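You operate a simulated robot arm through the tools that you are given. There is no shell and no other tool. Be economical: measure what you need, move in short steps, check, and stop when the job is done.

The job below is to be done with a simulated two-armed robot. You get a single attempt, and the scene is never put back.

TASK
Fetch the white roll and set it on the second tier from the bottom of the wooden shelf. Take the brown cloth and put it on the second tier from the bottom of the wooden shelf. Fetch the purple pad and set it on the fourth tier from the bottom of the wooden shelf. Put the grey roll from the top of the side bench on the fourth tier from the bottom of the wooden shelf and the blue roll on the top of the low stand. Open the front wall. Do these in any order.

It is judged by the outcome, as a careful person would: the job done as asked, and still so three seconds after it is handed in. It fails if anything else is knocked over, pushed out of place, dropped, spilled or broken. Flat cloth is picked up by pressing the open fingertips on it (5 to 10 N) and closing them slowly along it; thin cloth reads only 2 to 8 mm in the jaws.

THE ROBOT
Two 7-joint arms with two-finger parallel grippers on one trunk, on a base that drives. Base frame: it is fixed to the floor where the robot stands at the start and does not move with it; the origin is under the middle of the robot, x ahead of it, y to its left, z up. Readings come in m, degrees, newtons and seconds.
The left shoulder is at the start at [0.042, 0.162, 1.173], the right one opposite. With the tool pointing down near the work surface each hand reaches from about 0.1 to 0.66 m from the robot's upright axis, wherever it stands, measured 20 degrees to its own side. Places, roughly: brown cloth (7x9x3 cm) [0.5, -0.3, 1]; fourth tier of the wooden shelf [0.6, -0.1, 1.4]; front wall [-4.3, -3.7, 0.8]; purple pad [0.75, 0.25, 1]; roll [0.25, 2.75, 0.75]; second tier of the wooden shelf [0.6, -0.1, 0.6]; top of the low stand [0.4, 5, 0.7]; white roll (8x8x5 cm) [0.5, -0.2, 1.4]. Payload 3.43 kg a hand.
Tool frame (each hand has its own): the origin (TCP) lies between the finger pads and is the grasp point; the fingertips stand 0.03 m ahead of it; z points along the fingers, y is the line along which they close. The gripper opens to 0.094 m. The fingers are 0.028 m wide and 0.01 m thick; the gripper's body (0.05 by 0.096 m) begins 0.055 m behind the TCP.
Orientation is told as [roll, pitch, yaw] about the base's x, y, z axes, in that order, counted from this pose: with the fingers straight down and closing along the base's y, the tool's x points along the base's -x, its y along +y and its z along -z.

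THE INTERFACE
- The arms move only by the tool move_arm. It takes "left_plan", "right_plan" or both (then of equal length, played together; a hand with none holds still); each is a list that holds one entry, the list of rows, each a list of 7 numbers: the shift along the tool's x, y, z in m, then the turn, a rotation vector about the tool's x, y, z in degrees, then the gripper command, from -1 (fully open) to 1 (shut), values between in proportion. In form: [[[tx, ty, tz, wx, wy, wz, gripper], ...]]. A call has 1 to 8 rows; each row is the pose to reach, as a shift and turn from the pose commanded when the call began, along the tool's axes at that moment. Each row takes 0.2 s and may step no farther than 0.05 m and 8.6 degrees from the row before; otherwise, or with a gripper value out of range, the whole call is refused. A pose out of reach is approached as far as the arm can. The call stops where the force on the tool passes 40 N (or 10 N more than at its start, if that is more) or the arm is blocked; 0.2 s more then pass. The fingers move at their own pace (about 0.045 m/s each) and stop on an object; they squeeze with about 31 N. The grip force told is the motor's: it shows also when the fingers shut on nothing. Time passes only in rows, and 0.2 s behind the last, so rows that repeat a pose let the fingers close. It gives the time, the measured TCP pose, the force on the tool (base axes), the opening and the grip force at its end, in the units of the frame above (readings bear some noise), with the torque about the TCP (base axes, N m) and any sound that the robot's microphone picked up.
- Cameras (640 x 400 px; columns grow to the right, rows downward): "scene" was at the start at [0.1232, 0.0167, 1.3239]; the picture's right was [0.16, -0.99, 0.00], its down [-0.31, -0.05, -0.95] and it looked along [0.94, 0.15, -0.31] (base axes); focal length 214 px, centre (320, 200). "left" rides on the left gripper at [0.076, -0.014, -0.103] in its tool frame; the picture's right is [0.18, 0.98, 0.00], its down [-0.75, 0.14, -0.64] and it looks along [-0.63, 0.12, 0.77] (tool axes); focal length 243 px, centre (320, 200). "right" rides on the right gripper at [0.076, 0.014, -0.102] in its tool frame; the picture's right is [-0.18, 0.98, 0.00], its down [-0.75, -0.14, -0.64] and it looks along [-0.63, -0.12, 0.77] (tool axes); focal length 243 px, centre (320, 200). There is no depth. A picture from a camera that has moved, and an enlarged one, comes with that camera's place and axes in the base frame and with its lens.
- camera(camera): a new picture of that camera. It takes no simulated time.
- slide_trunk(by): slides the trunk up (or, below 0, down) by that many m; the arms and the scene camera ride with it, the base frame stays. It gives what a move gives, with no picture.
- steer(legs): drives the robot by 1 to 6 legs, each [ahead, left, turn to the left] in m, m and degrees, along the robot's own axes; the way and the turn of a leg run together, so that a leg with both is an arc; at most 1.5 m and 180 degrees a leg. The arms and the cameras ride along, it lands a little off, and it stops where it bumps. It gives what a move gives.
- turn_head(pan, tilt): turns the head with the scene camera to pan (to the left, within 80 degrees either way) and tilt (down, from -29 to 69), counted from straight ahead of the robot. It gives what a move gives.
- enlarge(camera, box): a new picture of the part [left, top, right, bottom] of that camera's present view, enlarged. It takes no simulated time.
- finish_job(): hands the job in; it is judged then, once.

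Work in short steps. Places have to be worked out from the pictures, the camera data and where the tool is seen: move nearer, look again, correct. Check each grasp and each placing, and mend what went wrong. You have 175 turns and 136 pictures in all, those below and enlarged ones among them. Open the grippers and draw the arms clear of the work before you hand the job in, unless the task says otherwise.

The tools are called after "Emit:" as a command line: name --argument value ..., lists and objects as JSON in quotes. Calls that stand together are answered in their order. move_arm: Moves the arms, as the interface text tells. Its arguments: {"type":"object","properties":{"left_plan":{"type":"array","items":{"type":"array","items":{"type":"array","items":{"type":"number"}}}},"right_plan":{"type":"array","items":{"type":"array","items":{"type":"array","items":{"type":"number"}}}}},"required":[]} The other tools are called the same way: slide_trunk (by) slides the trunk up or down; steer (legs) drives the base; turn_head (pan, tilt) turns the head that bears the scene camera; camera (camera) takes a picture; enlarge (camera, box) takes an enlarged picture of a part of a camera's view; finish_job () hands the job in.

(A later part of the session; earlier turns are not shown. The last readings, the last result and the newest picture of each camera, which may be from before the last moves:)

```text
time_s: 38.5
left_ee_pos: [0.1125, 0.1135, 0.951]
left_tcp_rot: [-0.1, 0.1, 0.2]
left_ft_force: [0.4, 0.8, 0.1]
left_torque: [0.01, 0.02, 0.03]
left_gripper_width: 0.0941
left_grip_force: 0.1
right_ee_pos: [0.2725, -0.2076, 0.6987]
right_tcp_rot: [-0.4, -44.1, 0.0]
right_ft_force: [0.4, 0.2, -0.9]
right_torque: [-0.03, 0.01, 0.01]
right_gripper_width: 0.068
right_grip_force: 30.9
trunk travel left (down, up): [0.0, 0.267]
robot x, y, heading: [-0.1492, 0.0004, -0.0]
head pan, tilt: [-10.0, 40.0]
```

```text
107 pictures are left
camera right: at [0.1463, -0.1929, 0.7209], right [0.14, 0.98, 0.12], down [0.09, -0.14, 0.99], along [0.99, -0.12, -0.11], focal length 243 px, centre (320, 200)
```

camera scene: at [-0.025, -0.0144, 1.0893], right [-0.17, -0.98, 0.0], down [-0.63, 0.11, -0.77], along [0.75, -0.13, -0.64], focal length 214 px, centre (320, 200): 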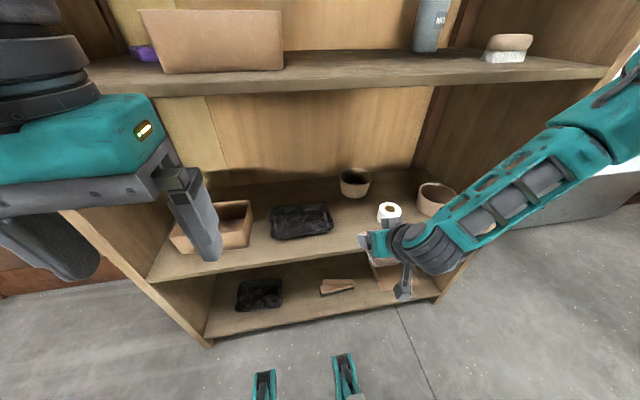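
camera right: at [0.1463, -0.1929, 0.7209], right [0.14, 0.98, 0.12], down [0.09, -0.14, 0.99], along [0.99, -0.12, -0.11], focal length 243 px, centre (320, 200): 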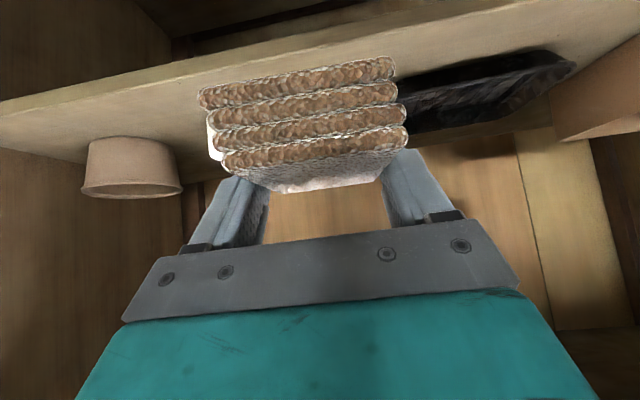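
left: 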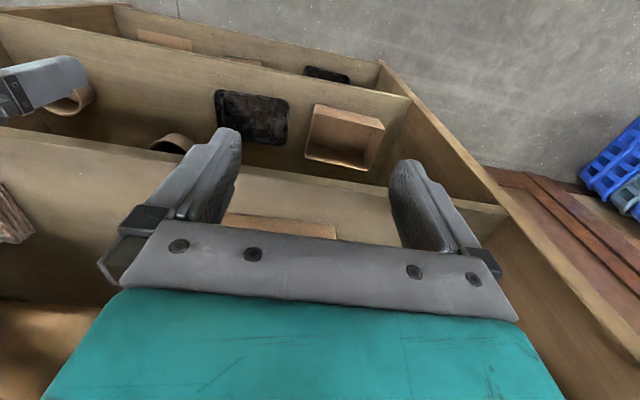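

Path is clear above the tray and the roll. I move forward to x≈0.447, y≈-0.222 and down to z≈0.62.

Emit:
move_arm --right_plan '[[[-0.031, -0.004, 0.031, 0, 0, 0, 1], [-0.062, -0.008, 0.062, 0, 0, 0, 1], [-0.093, -0.012, 0.093, 0, 0, 0, 1], [-0.124, -0.015, 0.124, 0, 0, 0, 1], [-0.097, -0.015, 0.151, 0, 0, 0, 1], [-0.07, -0.015, 0.178, 0, 0, 0, 1]]]'

Emit:
camera --camera "right"

Emit:
enlarge --camera "scene" --box '[240, 140, 480, 290]'

```text
time_s: 39.9
left_ee_pos: [0.1107, 0.1131, 0.9507]
left_tcp_rot: [-0.1, 0.0, 0.3]
left_ft_force: [0.7, 0.2, 0.6]
left_torque: [-0.01, -0.02, 0.0]
left_gripper_width: 0.0937
left_grip_force: 0.0
right_ee_pos: [0.4108, -0.2568, 0.6929]
right_tcp_rot: [0.1, -45.0, 0.0]
right_ft_force: [0.1, 0.7, -0.4]
right_torque: [0.02, -0.01, -0.01]
right_gripper_width: 0.0684
right_grip_force: 30.3
right hand out of reach, approached as far as the arm can: row 3, 4, 5, 6
trunk travel left (down, up): [0.0, 0.267]
robot x, y, heading: [-0.1485, 0.0008, 0.2]
head pan, tilt: [-10.0, 40.0]
```

```text
106 pictures are left
camera right: at [0.2843, -0.2427, 0.7141], right [0.13, 0.98, 0.13], down [0.08, -0.14, 0.99], along [0.99, -0.12, -0.1], focal length 243 px, centre (320, 200)
```

right: 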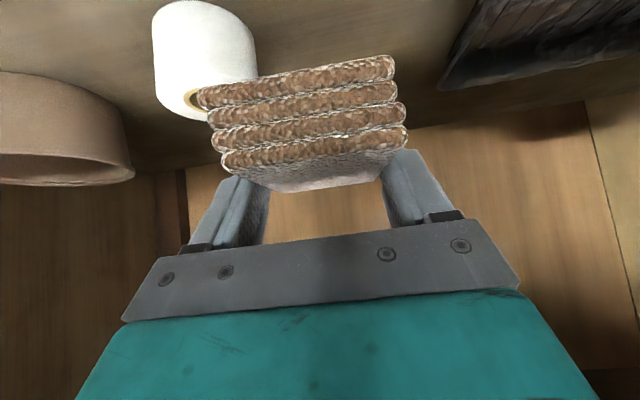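

```text
2.67 times, centred on (360, 215) of scene
camera zoom: at [-0.025, -0.0143, 1.0893], right [-0.17, -0.98, 0.0], down [-0.63, 0.11, -0.77], along [0.75, -0.13, -0.64], focal length 572 px, centre (213, 160)
```

zoom: 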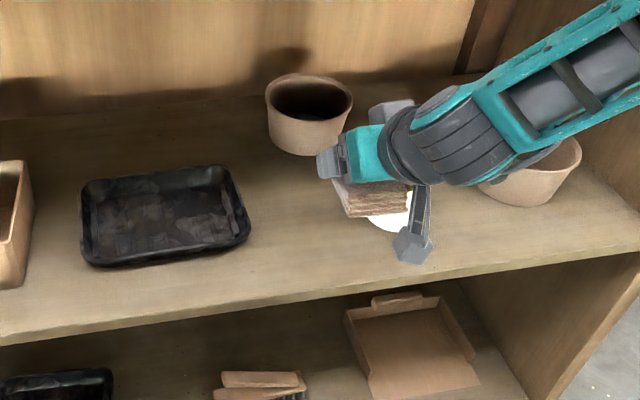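

The arm is near a joint limit here. I pull the hand back and reposition the base so the arm works in the pose that succeeded before (hand at relative 0.46, -0.33).

Emit:
move_arm --right_plan '[[[0.0236, -0.024, -0.0236, 0, 0, 0, 1], [0.0471, -0.048, -0.0471, 0, 0, 0, 1], [0.0707, -0.073, -0.0707, 0, 0, 0, 1]]]'

Emit:
steer --legs '[[0, 0.11, 0]]'

Emit:
camera --camera "right"

```text
time_s: 40.7
left_ee_pos: [0.1123, 0.1133, 0.9502]
left_tcp_rot: [-0.1, 0.0, 0.2]
left_ft_force: [0.0, -0.3, -0.4]
left_torque: [-0.01, 0.05, 0.0]
left_gripper_width: 0.094
left_grip_force: 0.1
right_ee_pos: [0.3113, -0.3306, 0.6953]
right_tcp_rot: [0.0, -44.9, 0.2]
right_ft_force: [0.9, -0.3, 0.8]
right_torque: [0.01, 0.0, -0.04]
right_gripper_width: 0.0686
right_grip_force: 31.2
trunk travel left (down, up): [0.0, 0.267]
robot x, y, heading: [-0.1519, -0.0007, -0.1]
head pan, tilt: [-10.0, 40.0]
```

```text
time_s: 41.9
left_ee_pos: [0.1114, 0.22, 0.9497]
left_tcp_rot: [-0.1, 0.0, 0.2]
left_ft_force: [-0.1, -0.5, 0.3]
left_torque: [0.02, 0.01, 0.0]
left_gripper_width: 0.0941
left_grip_force: 0.1
right_ee_pos: [0.3107, -0.2219, 0.6942]
right_tcp_rot: [0.0, -44.9, 0.0]
right_ft_force: [0.1, 0.7, -1.1]
right_torque: [0.0, 0.01, 0.0]
right_gripper_width: 0.0682
right_grip_force: 31.4
trunk travel left (down, up): [0.0, 0.267]
robot x, y, heading: [-0.1474, 0.1092, 0.0]
head pan, tilt: [-10.0, 40.0]
```

```text
104 pictures are left
camera right: at [0.1849, -0.2069, 0.7149], right [0.13, 0.98, 0.13], down [0.08, -0.14, 0.99], along [0.99, -0.12, -0.1], focal length 243 px, centre (320, 200)
```

right: 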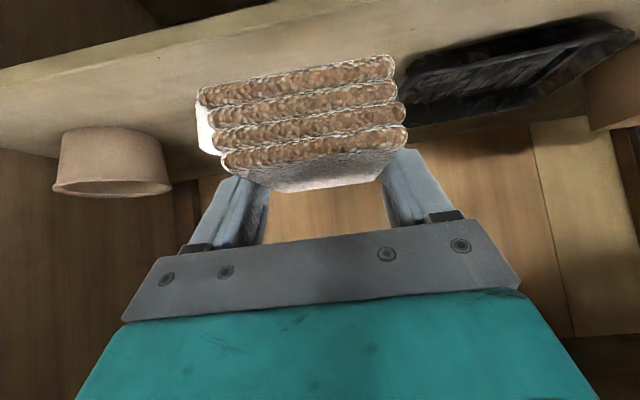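

y is right. I drive ahead 0.135 m, then lower.

Emit:
steer --legs '[[0.135, 0, 0]]'

Emit:
move_arm --right_plan '[[[0.0283, 0, 0.0283, 0, 0, 0, 1], [0.0566, 0, 0.0566, 0, 0, 0, 1]]]'

Emit:
enlarge --camera "scene" --box '[240, 160, 560, 360]'

Emit:
camera --camera "right"

```text
time_s: 43.2
left_ee_pos: [0.248, 0.2207, 0.9512]
left_tcp_rot: [-0.1, 0.0, 0.0]
left_ft_force: [0.2, -0.2, 0.5]
left_torque: [0.02, 0.0, 0.0]
left_gripper_width: 0.0937
left_grip_force: 0.1
right_ee_pos: [0.4471, -0.2214, 0.6937]
right_tcp_rot: [0.0, -44.9, 0.0]
right_ft_force: [-0.1, 0.2, -0.2]
right_torque: [0.0, 0.02, 0.0]
right_gripper_width: 0.0685
right_grip_force: 30.7
trunk travel left (down, up): [0.0, 0.267]
robot x, y, heading: [-0.0125, 0.1055, -0.1]
head pan, tilt: [-10.0, 40.0]
```

```text
time_s: 43.8
left_ee_pos: [0.2474, 0.2206, 0.9511]
left_tcp_rot: [0.0, 0.0, 0.1]
left_ft_force: [0.5, 0.2, -0.8]
left_torque: [0.02, 0.01, -0.01]
left_gripper_width: 0.0937
left_grip_force: 0.0
right_ee_pos: [0.4553, -0.2346, 0.6832]
right_tcp_rot: [0.0, -44.3, 0.0]
right_ft_force: [-0.1, 0.5, -0.6]
right_torque: [0.01, 0.02, 0.02]
right_gripper_width: 0.0682
right_grip_force: 31.1
right hand out of reach, approached as far as the arm can: row 1, 2
trunk travel left (down, up): [0.0, 0.267]
robot x, y, heading: [-0.0125, 0.1079, -0.1]
head pan, tilt: [-10.0, 40.0]
```

```text
2.00 times, centred on (400, 260) of scene
camera zoom: at [0.1103, 0.0939, 1.0893], right [-0.17, -0.98, 0.0], down [-0.63, 0.11, -0.77], along [0.75, -0.13, -0.64], focal length 429 px, centre (160, 80)
```

zoom: 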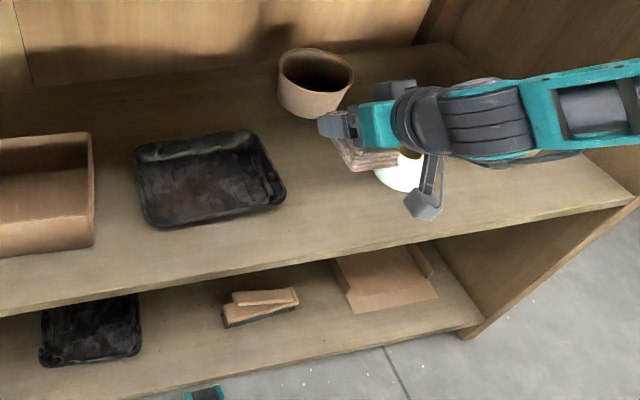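

```text
102 pictures are left
camera right: at [0.3289, -0.2198, 0.7056], right [0.13, 0.98, 0.13], down [0.09, -0.14, 0.99], along [0.99, -0.12, -0.11], focal length 243 px, centre (320, 200)
```

right: 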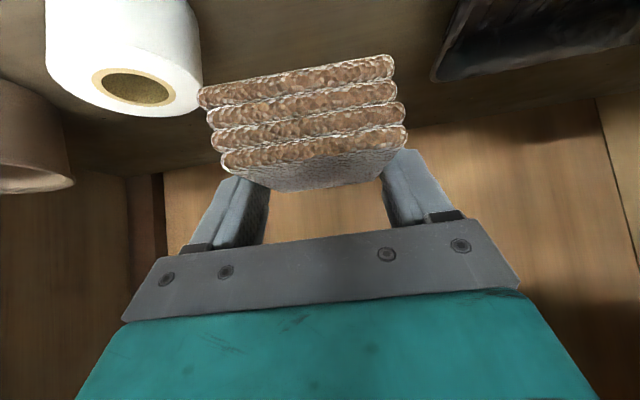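

The arm sits at a wrist/elbow limit at this tilt. I try pointing the fingers 15° steeper, which should let the hand go lower.

Emit:
move_arm --right_plan '[[[0, 0.006, 0, 0, 8, 0, 1], [0, 0.012, 0, 0, 15, 0, 1], [0.0212, 0.012, 0.0212, 0, 15, 0, 1]]]'

```text
time_s: 44.6
left_ee_pos: [0.2469, 0.2209, 0.951]
left_tcp_rot: [-0.1, -0.1, 0.1]
left_ft_force: [0.6, 0.7, -0.2]
left_torque: [-0.01, -0.03, -0.04]
left_gripper_width: 0.094
left_grip_force: 0.0
right_ee_pos: [0.4535, -0.2224, 0.6539]
right_tcp_rot: [0.1, -29.9, 0.0]
right_ft_force: [-0.4, -0.5, 0.3]
right_torque: [-0.03, -0.02, 0.01]
right_gripper_width: 0.0682
right_grip_force: 31.7
trunk travel left (down, up): [0.0, 0.267]
robot x, y, heading: [-0.0172, 0.1082, 0.3]
head pan, tilt: [-10.0, 40.0]
```

That works (pitch -30). I lower further to z≈0.608.

Emit:
move_arm --right_plan '[[[0.0125, 0, 0.0217, 0, 0, 0, 1], [0.0225, 0, 0.039, 0, 0, 0, 1], [0.0225, 0, 0.039, 0, -7, 0, 1], [0.0225, 0, 0.039, 0, -14, 0, 1]]]'

Emit:
enlarge --camera "scene" --box '[240, 160, 560, 360]'

Emit:
camera --camera "right"

```text
time_s: 45.6
left_ee_pos: [0.2462, 0.2207, 0.9508]
left_tcp_rot: [-0.1, -0.2, 0.1]
left_ft_force: [0.1, -0.6, -0.2]
left_torque: [0.01, -0.01, -0.03]
left_gripper_width: 0.094
left_grip_force: 0.1
right_ee_pos: [0.458, -0.2344, 0.6785]
right_tcp_rot: [-0.1, -43.3, 0.2]
right_ft_force: [0.4, 0.1, -1.0]
right_torque: [-0.06, 0.0, -0.02]
right_gripper_width: 0.0681
right_grip_force: 31.2
right hand out of reach, approached as far as the arm can: row 2, 3, 4
trunk travel left (down, up): [0.0, 0.267]
robot x, y, heading: [-0.0142, 0.1037, 0.1]
head pan, tilt: [-10.0, 40.0]
```

```text
2.00 times, centred on (400, 260) of scene
camera zoom: at [0.1102, 0.094, 1.0893], right [-0.17, -0.98, 0.0], down [-0.63, 0.11, -0.77], along [0.75, -0.13, -0.64], focal length 429 px, centre (160, 80)
```

zoom: 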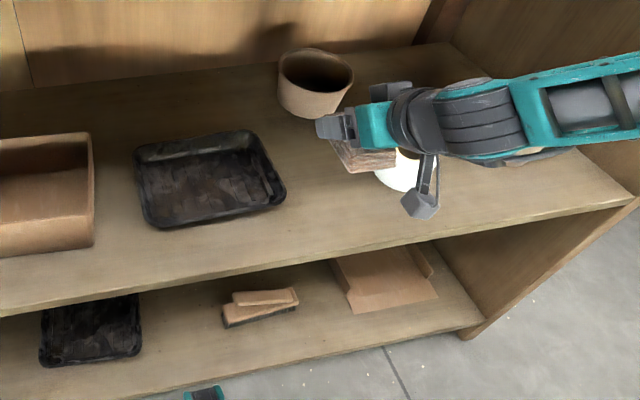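

```text
100 pictures are left
camera right: at [0.3324, -0.2206, 0.701], right [0.13, 0.98, 0.13], down [0.11, -0.14, 0.98], along [0.99, -0.12, -0.12], focal length 243 px, centre (320, 200)
```

right: 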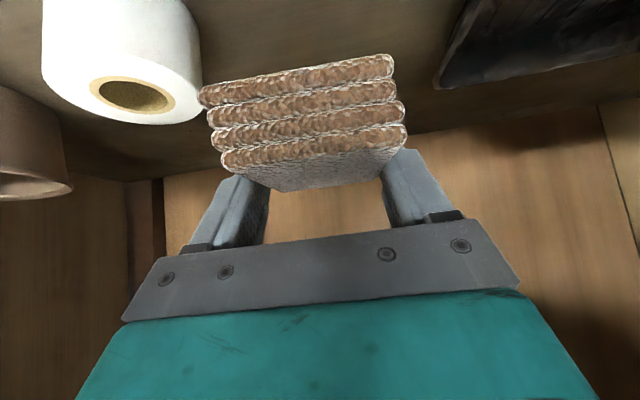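

This elbow configuration can't go lower. I back the base out and re-pose the arm high, to bring the elbow into the configuration used for the first placing.

Emit:
steer --legs '[[-0.17, 0, 0]]'

Emit:
move_arm --right_plan '[[[-0.034, 0.01, -0.034, 0, 0, 0, 1], [-0.068, 0.02, -0.068, 0, 0, 0, 1], [-0.102, 0.03, -0.102, 0, 0, 0, 1], [-0.136, 0.04, -0.136, 0, 0, 0, 1], [-0.17, 0.05, -0.17, 0, 0, 0, 1], [-0.204, 0.06, -0.204, 0, 0, 0, 1], [-0.238, 0.07, -0.238, 0, 0, 0, 1], [-0.272, 0.08, -0.272, 0, 0, 0, 1]]]'

Emit:
move_arm --right_plan '[[[-0.034, 0.01, -0.034, 0, 0, 0, 1], [-0.068, 0.02, -0.068, 0, 0, 0, 1], [-0.068, 0.03, -0.068, 0, 0, 0, 1], [-0.068, 0.04, -0.068, 0, 0, 0, 1]]]'

Emit:
turn_head --pan -45 --tilt 20

Emit:
camera --camera "scene"

```text
time_s: 47.1
left_ee_pos: [0.0772, 0.2205, 0.9505]
left_tcp_rot: [-0.1, 0.0, 0.1]
left_ft_force: [0.3, 0.2, -0.6]
left_torque: [-0.03, 0.01, 0.01]
left_gripper_width: 0.0939
left_grip_force: 0.0
right_ee_pos: [0.2881, -0.2373, 0.6765]
right_tcp_rot: [0.0, -43.3, -0.1]
right_ft_force: [0.2, -0.1, -0.9]
right_torque: [0.01, -0.01, -0.03]
right_gripper_width: 0.0682
right_grip_force: 30.7
trunk travel left (down, up): [0.0, 0.267]
robot x, y, heading: [-0.1832, 0.1097, 0.0]
head pan, tilt: [-10.0, 40.0]
```

```text
time_s: 48.9
left_ee_pos: [0.0774, 0.2211, 0.9513]
left_tcp_rot: [-0.1, 0.0, 0.1]
left_ft_force: [-0.3, 0.6, -0.4]
left_torque: [0.0, -0.04, 0.02]
left_gripper_width: 0.0937
left_grip_force: 0.1
right_ee_pos: [0.3014, -0.155, 1.0623]
right_tcp_rot: [-0.1, -43.3, 0.0]
right_ft_force: [-0.5, 0.2, -0.3]
right_torque: [-0.02, 0.02, -0.04]
right_gripper_width: 0.0681
right_grip_force: 31.5
trunk travel left (down, up): [0.0, 0.267]
robot x, y, heading: [-0.1824, 0.1089, -0.3]
head pan, tilt: [-10.0, 40.0]
```

```text
time_s: 49.9
left_ee_pos: [0.0776, 0.2215, 0.9507]
left_tcp_rot: [-0.1, -0.1, 0.1]
left_ft_force: [0.9, 0.4, -0.5]
left_torque: [-0.01, 0.01, -0.02]
left_gripper_width: 0.0941
left_grip_force: 0.1
right_ee_pos: [0.302, -0.1155, 1.1576]
right_tcp_rot: [0.0, -43.2, 0.0]
right_ft_force: [-0.4, 0.0, -0.7]
right_torque: [-0.01, 0.05, -0.03]
right_gripper_width: 0.0682
right_grip_force: 31.1
trunk travel left (down, up): [0.0, 0.267]
robot x, y, heading: [-0.1829, 0.11, -0.1]
head pan, tilt: [-10.0, 40.0]
```

```text
time_s: 50.9
left_ee_pos: [0.0773, 0.2209, 0.9496]
left_tcp_rot: [0.0, -0.1, 0.1]
left_ft_force: [0.4, 0.4, -0.3]
left_torque: [-0.05, 0.0, -0.03]
left_gripper_width: 0.0939
left_grip_force: 0.0
right_ee_pos: [0.3026, -0.1147, 1.1565]
right_tcp_rot: [0.0, -43.3, -0.1]
right_ft_force: [-0.7, 0.3, -0.9]
right_torque: [-0.04, 0.01, 0.0]
right_gripper_width: 0.0683
right_grip_force: 30.8
trunk travel left (down, up): [0.0, 0.267]
robot x, y, heading: [-0.1852, 0.1098, -0.2]
head pan, tilt: [-45.0, 20.0]
```

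```text
99 pictures are left
camera scene: at [-0.077, 0.043, 1.1207], right [-0.71, -0.71, 0.0], down [-0.24, 0.24, -0.94], along [0.66, -0.66, -0.34], focal length 214 px, centre (320, 200)
```

scene: 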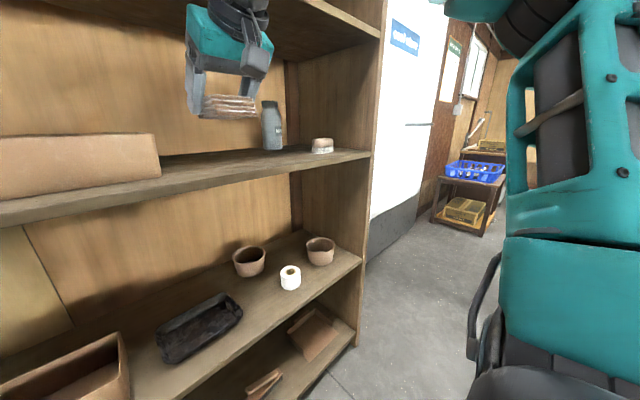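

I descend again in front of the shelf, at x≈0.27, from this higher elbow pose.

Emit:
move_arm --right_plan '[[[0.02, 0, -0.02, 0, 0, 0, 1], [0.053, -0.01, 0.013, 0, 0, 0, 1], [0.086, -0.02, 0.046, 0, 0, 0, 1], [0.119, -0.03, 0.079, 0, 0, 0, 1], [0.152, -0.045, 0.112, 0, 0, 0, 1], [0.185, -0.06, 0.145, 0, 0, 0, 1], [0.218, -0.075, 0.178, 0, 0, 0, 1], [0.251, -0.09, 0.211, 0, 0, 0, 1]]]'

Emit:
move_arm --right_plan '[[[0.034, 0, 0.034, 0, 0, 0, 1], [0.068, 0, 0.068, 0, 0, 0, 1], [0.095, 0, 0.095, 0, 0, 0, 1], [0.119, 0, 0.119, 0, 0, 0, 1]]]'

```text
time_s: 52.7
left_ee_pos: [0.0783, 0.222, 0.9497]
left_tcp_rot: [-0.1, 0.0, 0.1]
left_ft_force: [-0.1, 0.0, 0.4]
left_torque: [-0.02, 0.02, 0.01]
left_gripper_width: 0.0943
left_grip_force: 0.0
right_ee_pos: [0.2632, -0.2055, 0.8301]
right_tcp_rot: [0.1, -43.3, -0.2]
right_ft_force: [-1.0, 0.3, 0.5]
right_torque: [0.01, 0.01, -0.04]
right_gripper_width: 0.0682
right_grip_force: 30.2
trunk travel left (down, up): [0.0, 0.267]
robot x, y, heading: [-0.182, 0.1107, -0.2]
head pan, tilt: [-45.0, 20.0]
```

```text
time_s: 53.7
left_ee_pos: [0.0775, 0.221, 0.9497]
left_tcp_rot: [-0.1, 0.1, 0.2]
left_ft_force: [0.6, -0.2, -0.7]
left_torque: [-0.04, 0.01, 0.0]
left_gripper_width: 0.0942
left_grip_force: 0.0
right_ee_pos: [0.2643, -0.2092, 0.6858]
right_tcp_rot: [0.0, -43.0, -0.1]
right_ft_force: [0.8, 0.2, -0.9]
right_torque: [0.03, 0.0, 0.01]
right_gripper_width: 0.0681
right_grip_force: 31.2
right hand out of reach, approached as far as the arm can: row 4
trunk travel left (down, up): [0.0, 0.267]
robot x, y, heading: [-0.1817, 0.1069, -0.4]
head pan, tilt: [-45.0, 20.0]
```

Same limit. In the first descent the hand went down close to the body, folding the elbow; I replicate that: up, back close to the body, then down.

Emit:
move_arm --right_plan '[[[-0.034, 0, -0.034, 0, 0, 0, 1], [-0.068, 0, -0.068, 0, 0, 0, 1], [-0.102, 0, -0.102, 0, 0, 0, 1], [-0.136, 0, -0.136, 0, 0, 0, 1], [-0.17, 0, -0.17, 0, 0, 0, 1], [-0.204, 0, -0.204, 0, 0, 0, 1], [-0.238, 0, -0.238, 0, 0, 0, 1], [-0.272, 0, -0.272, 0, 0, 0, 1]]]'

Emit:
move_arm --right_plan '[[[0.0, 0.005, -0.068, 0, 0, 0, 1], [0.034, 0.01, -0.102, 0, 0, 0, 1], [0.068, 0.015, -0.136, 0, 0, 0, 1], [0.102, 0.02, -0.17, 0, 0, 0, 1], [0.116, 0.02, -0.184, 0, 0, 0, 1]]]'

Emit:
camera --camera "scene"

```text
time_s: 55.5
left_ee_pos: [0.0792, 0.2221, 0.9495]
left_tcp_rot: [-0.1, -0.1, 0.1]
left_ft_force: [0.3, 0.3, 0.0]
left_torque: [-0.02, -0.03, 0.0]
left_gripper_width: 0.0937
left_grip_force: 0.0
right_ee_pos: [0.276, -0.2093, 1.0709]
right_tcp_rot: [-0.1, -43.2, 0.0]
right_ft_force: [-0.2, -0.9, -1.1]
right_torque: [0.01, 0.0, 0.06]
right_gripper_width: 0.0681
right_grip_force: 30.7
trunk travel left (down, up): [0.0, 0.267]
robot x, y, heading: [-0.1798, 0.1076, -0.0]
head pan, tilt: [-45.0, 20.0]
```

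```text
refused: row 1 steps farther than a row can; nothing moved
```

```text
98 pictures are left
camera scene: at [-0.0771, 0.043, 1.1207], right [-0.71, -0.71, 0.0], down [-0.24, 0.24, -0.94], along [0.66, -0.67, -0.34], focal length 214 px, centre (320, 200)
```

scene: 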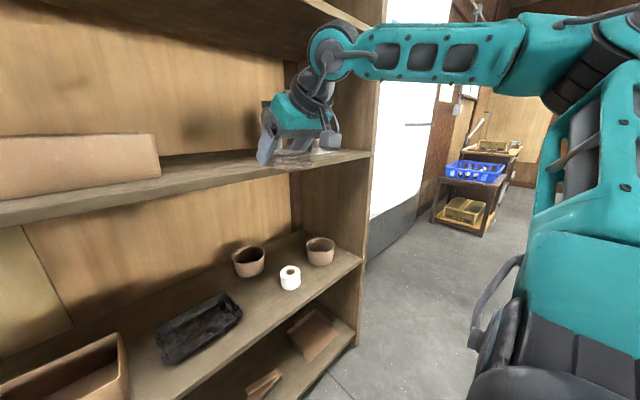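

The upper arm is raised outward. I bring the hand high and close to the body to fold the arm, then look.

Emit:
move_arm --right_plan '[[[0.0099, 0.019, -0.0435, 0, 0, 0, 1], [0.0198, 0.038, -0.087, 0, 0, 0, 1], [0.0297, 0.057, -0.1305, 0, 0, 0, 1], [0.0396, 0.076, -0.174, 0, 0, 0, 1], [0.0495, 0.095, -0.2175, 0, 0, 0, 1]]]'

Emit:
move_arm --right_plan '[[[0.034, -0.01, 0.034, 0, 0, 0, 1], [0.068, -0.02, 0.068, 0, 0, 0, 1], [0.102, -0.03, 0.102, 0, 0, 0, 1], [0.136, -0.04, 0.136, 0, 0, 0, 1], [0.17, -0.05, 0.17, 0, 0, 0, 1], [0.204, -0.06, 0.204, 0, 0, 0, 1], [0.238, -0.07, 0.238, 0, 0, 0, 1], [0.272, -0.08, 0.272, 0, 0, 0, 1]]]'

Emit:
camera --camera "scene"

```text
time_s: 56.7
left_ee_pos: [0.0767, 0.2218, 0.9499]
left_tcp_rot: [-0.1, -0.1, 0.2]
left_ft_force: [0.6, -0.8, -0.1]
left_torque: [-0.01, 0.0, -0.01]
left_gripper_width: 0.0939
left_grip_force: 0.1
right_ee_pos: [0.0898, -0.1137, 1.1942]
right_tcp_rot: [0.0, -43.4, -0.1]
right_ft_force: [-0.3, 0.9, -1.3]
right_torque: [-0.02, 0.0, 0.0]
right_gripper_width: 0.0682
right_grip_force: 31.2
trunk travel left (down, up): [0.0, 0.267]
robot x, y, heading: [-0.1817, 0.1079, -0.1]
head pan, tilt: [-45.0, 20.0]
```

```text
time_s: 58.5
left_ee_pos: [0.0773, 0.2205, 0.9508]
left_tcp_rot: [-0.1, -0.1, 0.1]
left_ft_force: [-0.8, -0.1, 0.4]
left_torque: [0.03, -0.02, 0.01]
left_gripper_width: 0.0939
left_grip_force: 0.1
right_ee_pos: [0.1506, -0.2764, 0.7979]
right_tcp_rot: [-0.2, -43.4, 0.0]
right_ft_force: [-0.3, 0.0, -0.6]
right_torque: [0.0, 0.01, 0.02]
right_gripper_width: 0.0682
right_grip_force: 31.7
right hand out of reach, approached as far as the arm can: row 4, 5, 6, 7, 8
trunk travel left (down, up): [0.0, 0.267]
robot x, y, heading: [-0.1832, 0.1063, 0.2]
head pan, tilt: [-45.0, 20.0]
```

```text
97 pictures are left
camera scene: at [-0.0776, 0.0429, 1.121], right [-0.71, -0.71, 0.0], down [-0.24, 0.24, -0.94], along [0.66, -0.67, -0.34], focal length 214 px, centre (320, 200)
```

scene: 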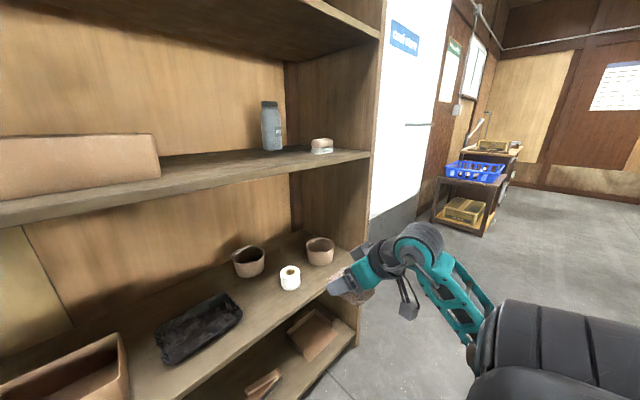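

The arm folded into the right configuration. I bring the hand forward to relative (0.46, -0.33), then drive ahead.

Emit:
move_arm --right_plan '[[[-0.0221, 0.0125, 0.0221, 0, 0, 0, 1], [-0.0442, 0.025, 0.0442, 0, 0, 0, 1], [-0.0663, 0.0375, 0.0663, 0, 0, 0, 1], [-0.0884, 0.05, 0.0884, 0, -1.5, 0, 1], [-0.068, 0.05, 0.1088, 0, -1.5, 0, 1], [-0.045, 0.05, 0.132, 0, -1.5, 0, 1]]]'

Emit:
steer --legs '[[0.17, 0, 0]]'

Emit:
camera --camera "right"

```text
time_s: 59.9
left_ee_pos: [0.0781, 0.2211, 0.9497]
left_tcp_rot: [-0.1, 0.0, 0.1]
left_ft_force: [-0.5, -0.4, 0.4]
left_torque: [-0.02, 0.0, -0.03]
left_gripper_width: 0.0942
left_grip_force: 0.0
right_ee_pos: [0.2755, -0.2252, 0.7303]
right_tcp_rot: [0.0, -44.8, -0.1]
right_ft_force: [-0.1, -0.3, -1.9]
right_torque: [-0.01, 0.0, 0.02]
right_gripper_width: 0.0682
right_grip_force: 31.2
trunk travel left (down, up): [0.0, 0.267]
robot x, y, heading: [-0.1832, 0.1124, -0.2]
head pan, tilt: [-45.0, 20.0]
```

```text
time_s: 61.3
left_ee_pos: [0.2477, 0.2198, 0.9511]
left_tcp_rot: [-0.1, 0.1, 0.0]
left_ft_force: [0.9, -0.4, -0.1]
left_torque: [0.03, -0.04, 0.0]
left_gripper_width: 0.0938
left_grip_force: 0.1
right_ee_pos: [0.444, -0.2248, 0.7309]
right_tcp_rot: [0.1, -44.7, 0.0]
right_ft_force: [-0.1, 0.1, -1.5]
right_torque: [0.02, -0.02, 0.0]
right_gripper_width: 0.0683
right_grip_force: 31.2
trunk travel left (down, up): [0.0, 0.267]
robot x, y, heading: [-0.0127, 0.1078, -0.2]
head pan, tilt: [-45.0, 20.0]
```

```text
96 pictures are left
camera right: at [0.3178, -0.2108, 0.7515], right [0.13, 0.98, 0.13], down [0.08, -0.14, 0.99], along [0.99, -0.12, -0.1], focal length 243 px, centre (320, 200)
```

right: 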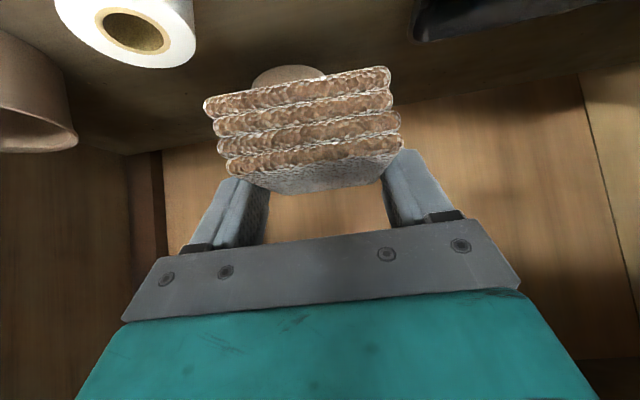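

Good. I descend to z≈0.60, the last part slowly.

Emit:
move_arm --right_plan '[[[0.028, 0, 0.028, 0, 0, 0, 1], [0.056, 0, 0.056, 0, 0, 0, 1], [0.08, 0, 0.08, 0, 0, 0, 1], [0.0905, 0, 0.0905, 0, 0, 0, 1], [0.0955, 0, 0.0955, 0, 0, 0, 1]]]'

```text
time_s: 62.5
left_ee_pos: [0.2462, 0.2201, 0.9506]
left_tcp_rot: [0.0, 0.0, -0.1]
left_ft_force: [0.2, -0.3, 0.5]
left_torque: [0.01, 0.04, -0.01]
left_gripper_width: 0.094
left_grip_force: 0.1
right_ee_pos: [0.4429, -0.2266, 0.5959]
right_tcp_rot: [0.0, -44.9, -0.1]
right_ft_force: [-0.7, -0.4, 0.1]
right_torque: [0.0, -0.03, -0.01]
right_gripper_width: 0.0681
right_grip_force: 30.6
trunk travel left (down, up): [0.0, 0.267]
robot x, y, heading: [-0.0134, 0.1073, -0.2]
head pan, tilt: [-45.0, 20.0]
```

Reached 0.596 without contact; a few mm more, then open.

Emit:
move_arm --right_plan '[[[0.0028, 0, 0.0028, 0, 0, 0, 1], [0.005, 0, 0.005, 0, 0, 0, 1]]]'

Emit:
camera --camera "right"

```text
time_s: 63.1
left_ee_pos: [0.2457, 0.2212, 0.9513]
left_tcp_rot: [-0.2, -0.1, 0.1]
left_ft_force: [0.5, 0.6, 0.3]
left_torque: [0.03, -0.01, -0.01]
left_gripper_width: 0.0941
left_grip_force: 0.0
right_ee_pos: [0.444, -0.2263, 0.5908]
right_tcp_rot: [-0.1, -45.2, -0.1]
right_ft_force: [-4.3, -1.3, 10.4]
right_torque: [0.13, 0.01, 0.03]
right_gripper_width: 0.0682
right_grip_force: 30.8
trunk travel left (down, up): [0.0, 0.267]
robot x, y, heading: [-0.015, 0.108, -0.1]
head pan, tilt: [-45.0, 20.0]
```

```text
95 pictures are left
camera right: at [0.3175, -0.2111, 0.6112], right [0.13, 0.98, 0.13], down [0.08, -0.14, 0.99], along [0.99, -0.12, -0.09], focal length 243 px, centre (320, 200)
```

right: 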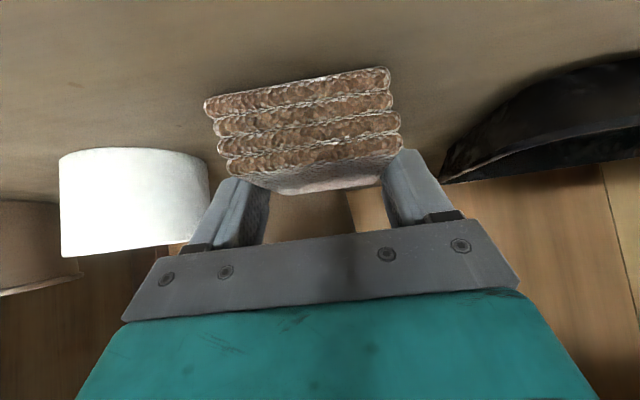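

Light contact (10 N). I open and withdraw along the fingers, then back the base off and look.

Emit:
move_arm --right_plan '[[[0, 0, 0, 0, 0, 0, -0.5], [0, 0, 0, 0, 0, 0, -0.8], [0, 0, -0.03, 0, 0, 0, -0.8], [0, 0, -0.07, 0, 0, 0, -0.8], [0, 0, -0.12, 0, 0, 0, -0.8]]]'

Emit:
steer --legs '[[-0.17, 0, 0]]'

Emit:
turn_head --pan -20 --tilt 35

Emit:
camera --camera "scene"

```text
time_s: 64.3
left_ee_pos: [0.2465, 0.2218, 0.9504]
left_tcp_rot: [0.0, -0.1, 0.0]
left_ft_force: [0.5, -0.2, -0.6]
left_torque: [0.04, -0.02, 0.03]
left_gripper_width: 0.094
left_grip_force: 0.1
right_ee_pos: [0.3599, -0.2254, 0.6749]
right_tcp_rot: [-0.1, -44.8, 0.0]
right_ft_force: [-0.3, 0.0, 0.9]
right_torque: [-0.03, 0.0, 0.01]
right_gripper_width: 0.085
right_grip_force: 0.1
trunk travel left (down, up): [0.0, 0.267]
robot x, y, heading: [-0.018, 0.1068, -0.1]
head pan, tilt: [-45.0, 20.0]
```

```text
time_s: 65.8
left_ee_pos: [0.0776, 0.2207, 0.9502]
left_tcp_rot: [-0.1, 0.0, 0.0]
left_ft_force: [0.1, 0.0, 0.8]
left_torque: [-0.01, 0.01, -0.03]
left_gripper_width: 0.0939
left_grip_force: 0.0
right_ee_pos: [0.1906, -0.2255, 0.6743]
right_tcp_rot: [0.0, -44.8, -0.1]
right_ft_force: [-0.5, 0.4, -0.6]
right_torque: [0.01, 0.0, -0.06]
right_gripper_width: 0.0846
right_grip_force: 0.0
trunk travel left (down, up): [0.0, 0.267]
robot x, y, heading: [-0.1831, 0.1104, -0.0]
head pan, tilt: [-45.0, 20.0]
```

```text
time_s: 66.7
left_ee_pos: [0.0779, 0.2213, 0.951]
left_tcp_rot: [-0.2, 0.1, 0.0]
left_ft_force: [-0.6, -0.5, -1.0]
left_torque: [0.0, 0.01, -0.03]
left_gripper_width: 0.094
left_grip_force: 0.1
right_ee_pos: [0.1898, -0.226, 0.6746]
right_tcp_rot: [0.0, -44.8, -0.1]
right_ft_force: [1.2, -0.3, 0.4]
right_torque: [0.01, -0.05, 0.01]
right_gripper_width: 0.0845
right_grip_force: 0.1
trunk travel left (down, up): [0.0, 0.267]
robot x, y, heading: [-0.1818, 0.107, -0.3]
head pan, tilt: [-20.0, 35.0]
```

```text
94 pictures are left
camera scene: at [-0.0603, 0.0785, 1.0969], right [-0.34, -0.94, 0.0], down [-0.54, 0.2, -0.82], along [0.77, -0.28, -0.57], focal length 214 px, centre (320, 200)
```

scene: 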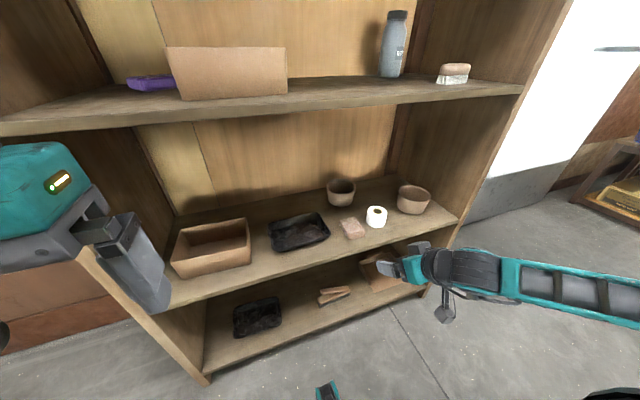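

Cloth and roll sit neatly on tier 2. Next the purple pad: I raise the trunk and look at it, left of the box on tier 3.

Emit:
slide_trunk --by 0.266

Emit:
turn_head --pan 10 --tilt 25

Emit:
camera --camera "scene"

Emit:
camera --camera "left"

```text
time_s: 69.4
left_ee_pos: [0.0783, 0.2213, 1.2159]
left_tcp_rot: [-0.1, 0.1, -0.1]
left_ft_force: [-0.5, 0.5, 0.0]
left_torque: [-0.02, -0.04, 0.01]
left_gripper_width: 0.0938
left_grip_force: 0.0
right_ee_pos: [0.1906, -0.2264, 0.9398]
right_tcp_rot: [0.0, -44.9, -0.1]
right_ft_force: [-0.5, -0.1, -0.5]
right_torque: [-0.01, 0.0, -0.02]
right_gripper_width: 0.0847
right_grip_force: 0.0
trunk travel left (down, up): [-0.266, 0.001]
robot x, y, heading: [-0.1811, 0.108, -0.3]
head pan, tilt: [-20.0, 35.0]
```

```text
time_s: 70.3
left_ee_pos: [0.0779, 0.2203, 1.2165]
left_tcp_rot: [-0.1, 0.0, 0.1]
left_ft_force: [0.4, 0.2, 0.3]
left_torque: [-0.03, 0.0, 0.01]
left_gripper_width: 0.094
left_grip_force: 0.2
right_ee_pos: [0.1905, -0.2258, 0.9402]
right_tcp_rot: [0.0, -44.8, -0.2]
right_ft_force: [-1.2, 0.6, -0.2]
right_torque: [0.0, 0.0, 0.01]
right_gripper_width: 0.0846
right_grip_force: 0.0
trunk travel left (down, up): [-0.266, 0.001]
robot x, y, heading: [-0.1805, 0.1083, -0.1]
head pan, tilt: [10.0, 25.0]
```

```text
93 pictures are left
camera scene: at [-0.0521, 0.1246, 1.3786], right [0.17, -0.99, 0.0], down [-0.42, -0.07, -0.91], along [0.89, 0.16, -0.42], focal length 214 px, centre (320, 200)
```

scene: 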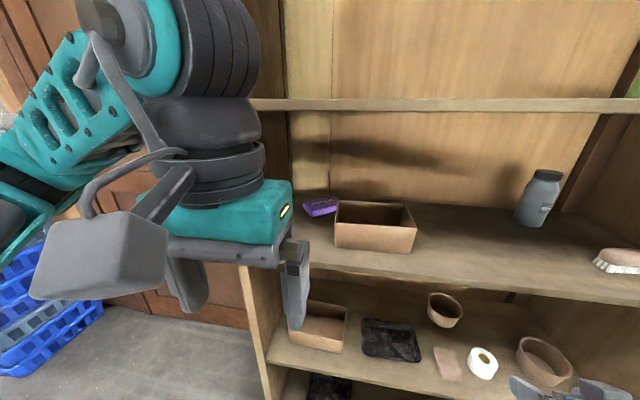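

```text
92 pictures are left
camera left: at [0.0017, 0.206, 1.3185], right [-0.18, 0.98, 0.0], down [0.75, 0.14, 0.64], along [0.63, 0.12, -0.77], focal length 243 px, centre (320, 200)
```

left: 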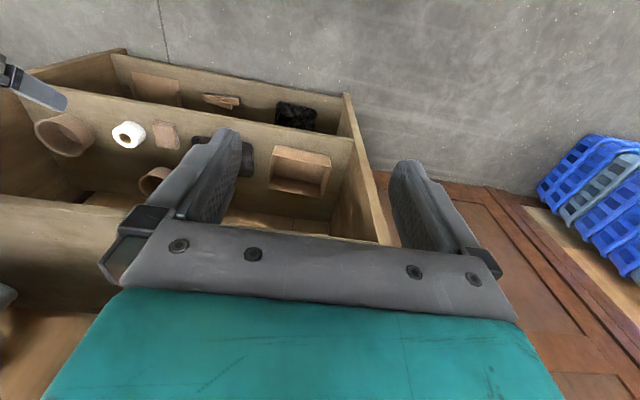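

The pad lies left of/behind the box, around (0.65, 0.25). I bring the left hand forward, tilting to 45°, for a closer look.

Emit:
move_arm --left_plan '[[[-0.035, 0.01, 0.009, 0, -7.5, 0, -1], [-0.07, 0.02, 0.018, 0, -15, 0, -1], [-0.105, 0.03, 0.027, 0, -22.5, 0, -1], [-0.14, 0.04, 0.036, 0, -30, 0, -1], [-0.175, 0.05, 0.045, 0, -37.5, 0, -1], [-0.21, 0.06, 0.054, 0, -45, 0, -1]]]'

Emit:
camera --camera "left"

Emit:
camera --camera "scene"

```text
time_s: 71.8
left_ee_pos: [0.2876, 0.2804, 1.1631]
left_tcp_rot: [-0.1, -45.1, 0.1]
left_ft_force: [1.1, 0.9, -0.4]
left_torque: [0.02, 0.0, -0.02]
left_gripper_width: 0.0938
left_grip_force: 0.0
right_ee_pos: [0.1904, -0.226, 0.9403]
right_tcp_rot: [0.0, -44.8, -0.2]
right_ft_force: [-1.4, 0.8, -0.2]
right_torque: [0.01, 0.0, 0.01]
right_gripper_width: 0.0848
right_grip_force: 0.0
trunk travel left (down, up): [-0.266, 0.001]
robot x, y, heading: [-0.1801, 0.1082, 0.1]
head pan, tilt: [10.0, 25.0]
```

```text
91 pictures are left
camera left: at [0.1617, 0.2663, 1.1808], right [-0.13, 0.98, -0.13], down [0.08, 0.14, 0.99], along [0.99, 0.12, -0.09], focal length 243 px, centre (320, 200)
```

left: 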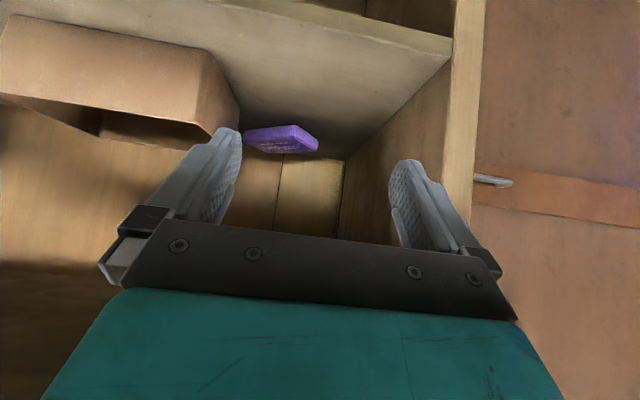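

```text
90 pictures are left
camera scene: at [-0.052, 0.125, 1.3786], right [0.17, -0.99, 0.0], down [-0.42, -0.07, -0.91], along [0.89, 0.16, -0.42], focal length 214 px, centre (320, 200)
```

scene: 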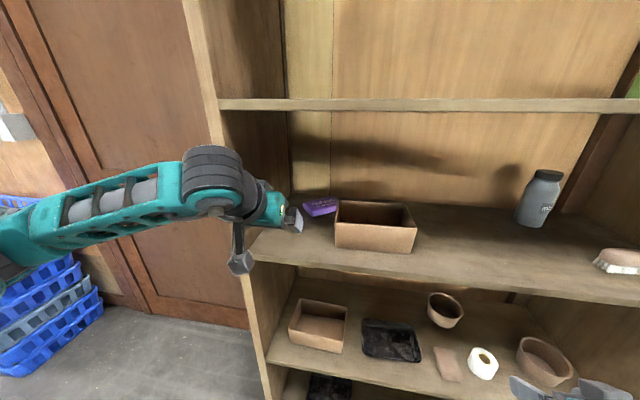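

Emit:
enlarge --camera "left" --box '[200, 90, 360, 190]'

Emit:
enlarge --camera "scene" --box '[260, 160, 420, 260]'

```text
4.00 times, centred on (280, 140) of left
camera zoom: at [0.1617, 0.2663, 1.1808], right [-0.13, 0.98, -0.13], down [0.08, 0.14, 0.99], along [0.99, 0.12, -0.09], focal length 970 px, centre (480, 440)
```

zoom: 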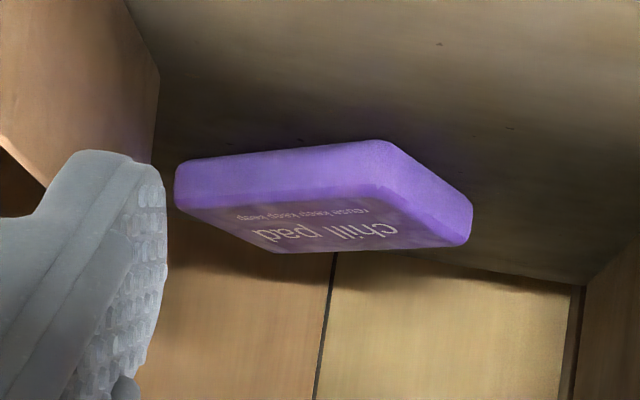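

```text
4.00 times, centred on (340, 210) of scene
camera zoom: at [-0.052, 0.125, 1.3786], right [0.17, -0.99, 0.0], down [-0.42, -0.07, -0.91], along [0.89, 0.16, -0.42], focal length 858 px, centre (240, 160)
```

zoom: 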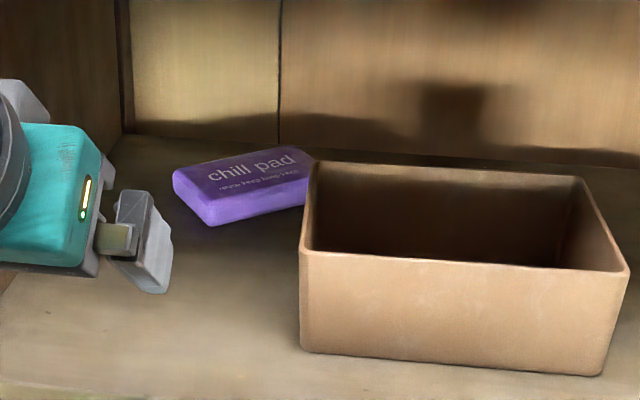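

Pad estimated: centre (0.65, 0.236), 12×6.3×2.5 cm, long axis about -52°; I need the hand yawed ≈ -45° and the base closer. I drive ahead 0.17 m and yaw the hand.

Emit:
steer --legs '[[0.17, 0, 0]]'

Emit:
camera --camera "left"

Emit:
camera --camera "scene"

```text
time_s: 73.3
left_ee_pos: [0.4574, 0.28, 1.1634]
left_tcp_rot: [-0.3, -45.0, 0.1]
left_ft_force: [-0.4, 0.5, -1.6]
left_torque: [-0.01, -0.02, 0.01]
left_gripper_width: 0.0941
left_grip_force: 0.1
right_ee_pos: [0.3583, -0.2267, 0.9401]
right_tcp_rot: [-0.1, -44.5, -0.2]
right_ft_force: [-0.7, 0.1, -0.6]
right_torque: [0.0, -0.03, -0.03]
right_gripper_width: 0.0845
right_grip_force: 0.0
trunk travel left (down, up): [-0.266, 0.001]
robot x, y, heading: [-0.0125, 0.1088, -0.1]
head pan, tilt: [10.0, 25.0]
stopped in leg 1: the force on the tool passed its limit (the readings are from after the stop); the commanded pose is now the measured one
```

```text
87 pictures are left
camera left: at [0.3317, 0.265, 1.181], right [-0.13, 0.98, -0.13], down [0.08, 0.14, 0.99], along [0.99, 0.12, -0.1], focal length 243 px, centre (320, 200)
```

left: 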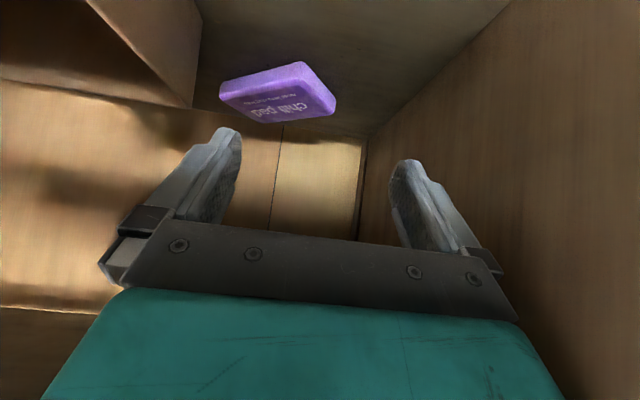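

```text
86 pictures are left
camera scene: at [0.1179, 0.1242, 1.3786], right [0.17, -0.99, 0.0], down [-0.42, -0.07, -0.91], along [0.89, 0.15, -0.42], focal length 214 px, centre (320, 200)
```

scene: 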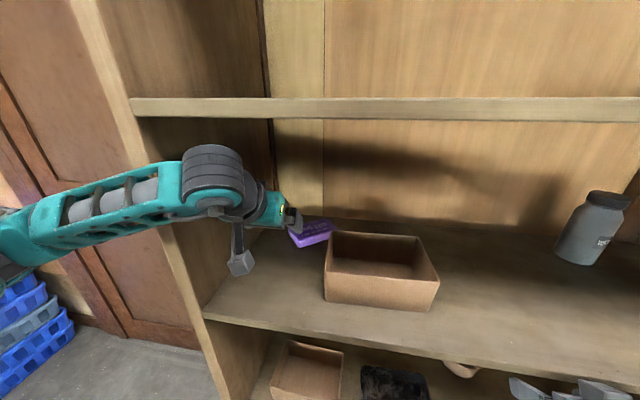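

The right hand's finger brushed the tier-3 edge and stopped the drive at the end; nothing seems displaced. I pull the right hand back and start yawing the left hand.

Emit:
move_arm --right_plan '[[[0.02, 0, -0.02, 0, 0, 0, -0.8], [0.04, -0.01, -0.04, 0, 0, 0, -0.8], [0.06, -0.02, -0.06, 0, 0, 0, -0.8], [0.07, -0.03, -0.07, 0, 0, 0, -0.8]]]'

Emit:
turn_head --pan -15 --tilt 40

Emit:
camera --camera "scene"

```text
time_s: 74.3
left_ee_pos: [0.4583, 0.2799, 1.1623]
left_tcp_rot: [-0.2, -44.9, 0.2]
left_ft_force: [0.9, 0.2, 0.2]
left_torque: [0.01, -0.01, 0.03]
left_gripper_width: 0.0939
left_grip_force: 0.0
right_ee_pos: [0.2597, -0.2554, 0.9407]
right_tcp_rot: [-0.1, -44.6, -0.2]
right_ft_force: [0.2, -0.4, -0.8]
right_torque: [-0.02, -0.03, -0.01]
right_gripper_width: 0.0848
right_grip_force: 0.0
trunk travel left (down, up): [-0.266, 0.001]
robot x, y, heading: [-0.0147, 0.1064, -0.0]
head pan, tilt: [10.0, 25.0]
```

```text
time_s: 75.2
left_ee_pos: [0.4587, 0.2802, 1.1624]
left_tcp_rot: [-0.2, -45.0, 0.2]
left_ft_force: [-0.4, 0.4, 0.1]
left_torque: [0.0, -0.02, 0.0]
left_gripper_width: 0.0941
left_grip_force: 0.0
right_ee_pos: [0.2596, -0.2559, 0.9412]
right_tcp_rot: [-0.1, -44.6, -0.2]
right_ft_force: [-0.1, 0.8, -1.1]
right_torque: [0.0, -0.02, 0.0]
right_gripper_width: 0.0844
right_grip_force: 0.1
trunk travel left (down, up): [-0.266, 0.001]
robot x, y, heading: [-0.0136, 0.1061, -0.3]
head pan, tilt: [-15.0, 40.0]
```

```text
85 pictures are left
camera scene: at [0.1093, 0.0863, 1.3554], right [-0.26, -0.97, 0.0], down [-0.62, 0.17, -0.77], along [0.74, -0.2, -0.64], focal length 214 px, centre (320, 200)
```

scene: 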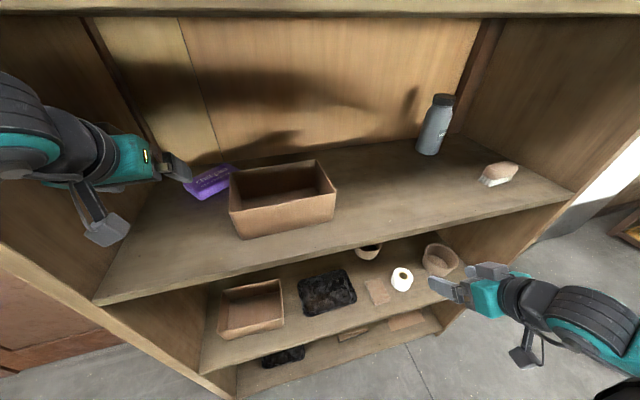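

Pad centre refined to ≈(0.638, 0.235), closing direction ideally yaw -50°, but the wrist would hit the left panel (y≈0.39). Yaw -30° is enough (the pad will align to the fingers). I move to a pre-grasp above it.

Emit:
move_arm --left_plan '[[[-0.014, -0.009, 0.027, 5.3, 0, 5.3, -1], [-0.028, -0.018, 0.054, 10.6, 0, 10.6, -1], [-0.042, -0.027, 0.082, 15.9, 0, 15.9, -1], [-0.056, -0.035, 0.109, 21.2, 0, 21.2, -1]]]'

Emit:
camera --camera "left"

Emit:
turn_head --pan 15 --tilt 25

Emit:
camera --camera "scene"

```text
time_s: 76.3
left_ee_pos: [0.4864, 0.2026, 1.1819]
left_tcp_rot: [7.8, -51.4, -45.1]
left_ft_force: [0.3, 0.5, -0.9]
left_torque: [-0.05, 0.04, -0.03]
left_gripper_width: 0.0938
left_grip_force: 0.1
right_ee_pos: [0.2346, -0.2549, 0.9484]
right_tcp_rot: [0.3, -46.6, 0.4]
right_ft_force: [-0.4, -1.4, -0.9]
right_torque: [0.02, -0.06, 0.05]
right_gripper_width: 0.0845
right_grip_force: 0.0
trunk travel left (down, up): [-0.266, 0.001]
robot x, y, heading: [-0.018, 0.1116, 0.9]
head pan, tilt: [-15.0, 40.0]
stopped in row 4 (left hand): the arm was blocked; the commanded pose is now the measured one
```

```text
84 pictures are left
camera left: at [0.3781, 0.2706, 1.1848], right [0.54, 0.84, -0.06], down [0.01, 0.07, 1.0], along [0.84, -0.53, 0.03], focal length 243 px, centre (320, 200)
```

left: 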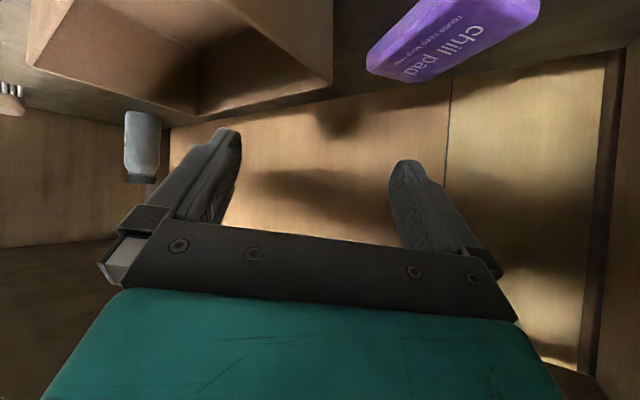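

```text
time_s: 77.3
left_ee_pos: [0.4852, 0.2004, 1.1817]
left_tcp_rot: [7.6, -51.3, -45.5]
left_ft_force: [-0.2, 0.6, -0.9]
left_torque: [0.05, -0.02, -0.01]
left_gripper_width: 0.0939
left_grip_force: 0.0
right_ee_pos: [0.2343, -0.2527, 0.9515]
right_tcp_rot: [0.1, -46.9, 0.2]
right_ft_force: [-0.5, 0.6, 0.0]
right_torque: [0.0, -0.02, 0.0]
right_gripper_width: 0.0849
right_grip_force: 0.0
trunk travel left (down, up): [-0.266, 0.001]
robot x, y, heading: [-0.015, 0.1146, 0.4]
head pan, tilt: [15.0, 25.0]
```

```text
83 pictures are left
camera scene: at [0.07, 0.1312, 1.3829], right [0.27, -0.96, 0.01], down [-0.37, -0.11, -0.92], along [0.89, 0.24, -0.39], focal length 214 px, centre (320, 200)
```

scene: 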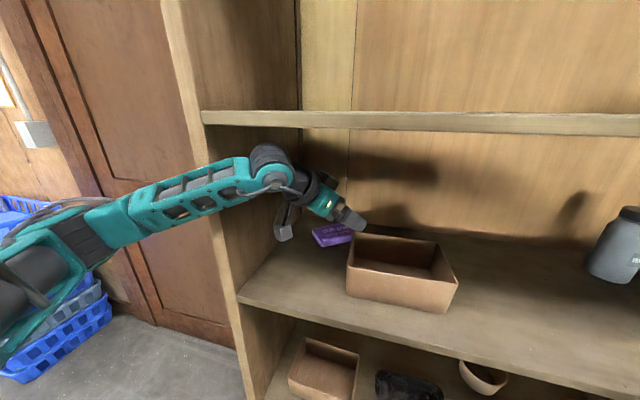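

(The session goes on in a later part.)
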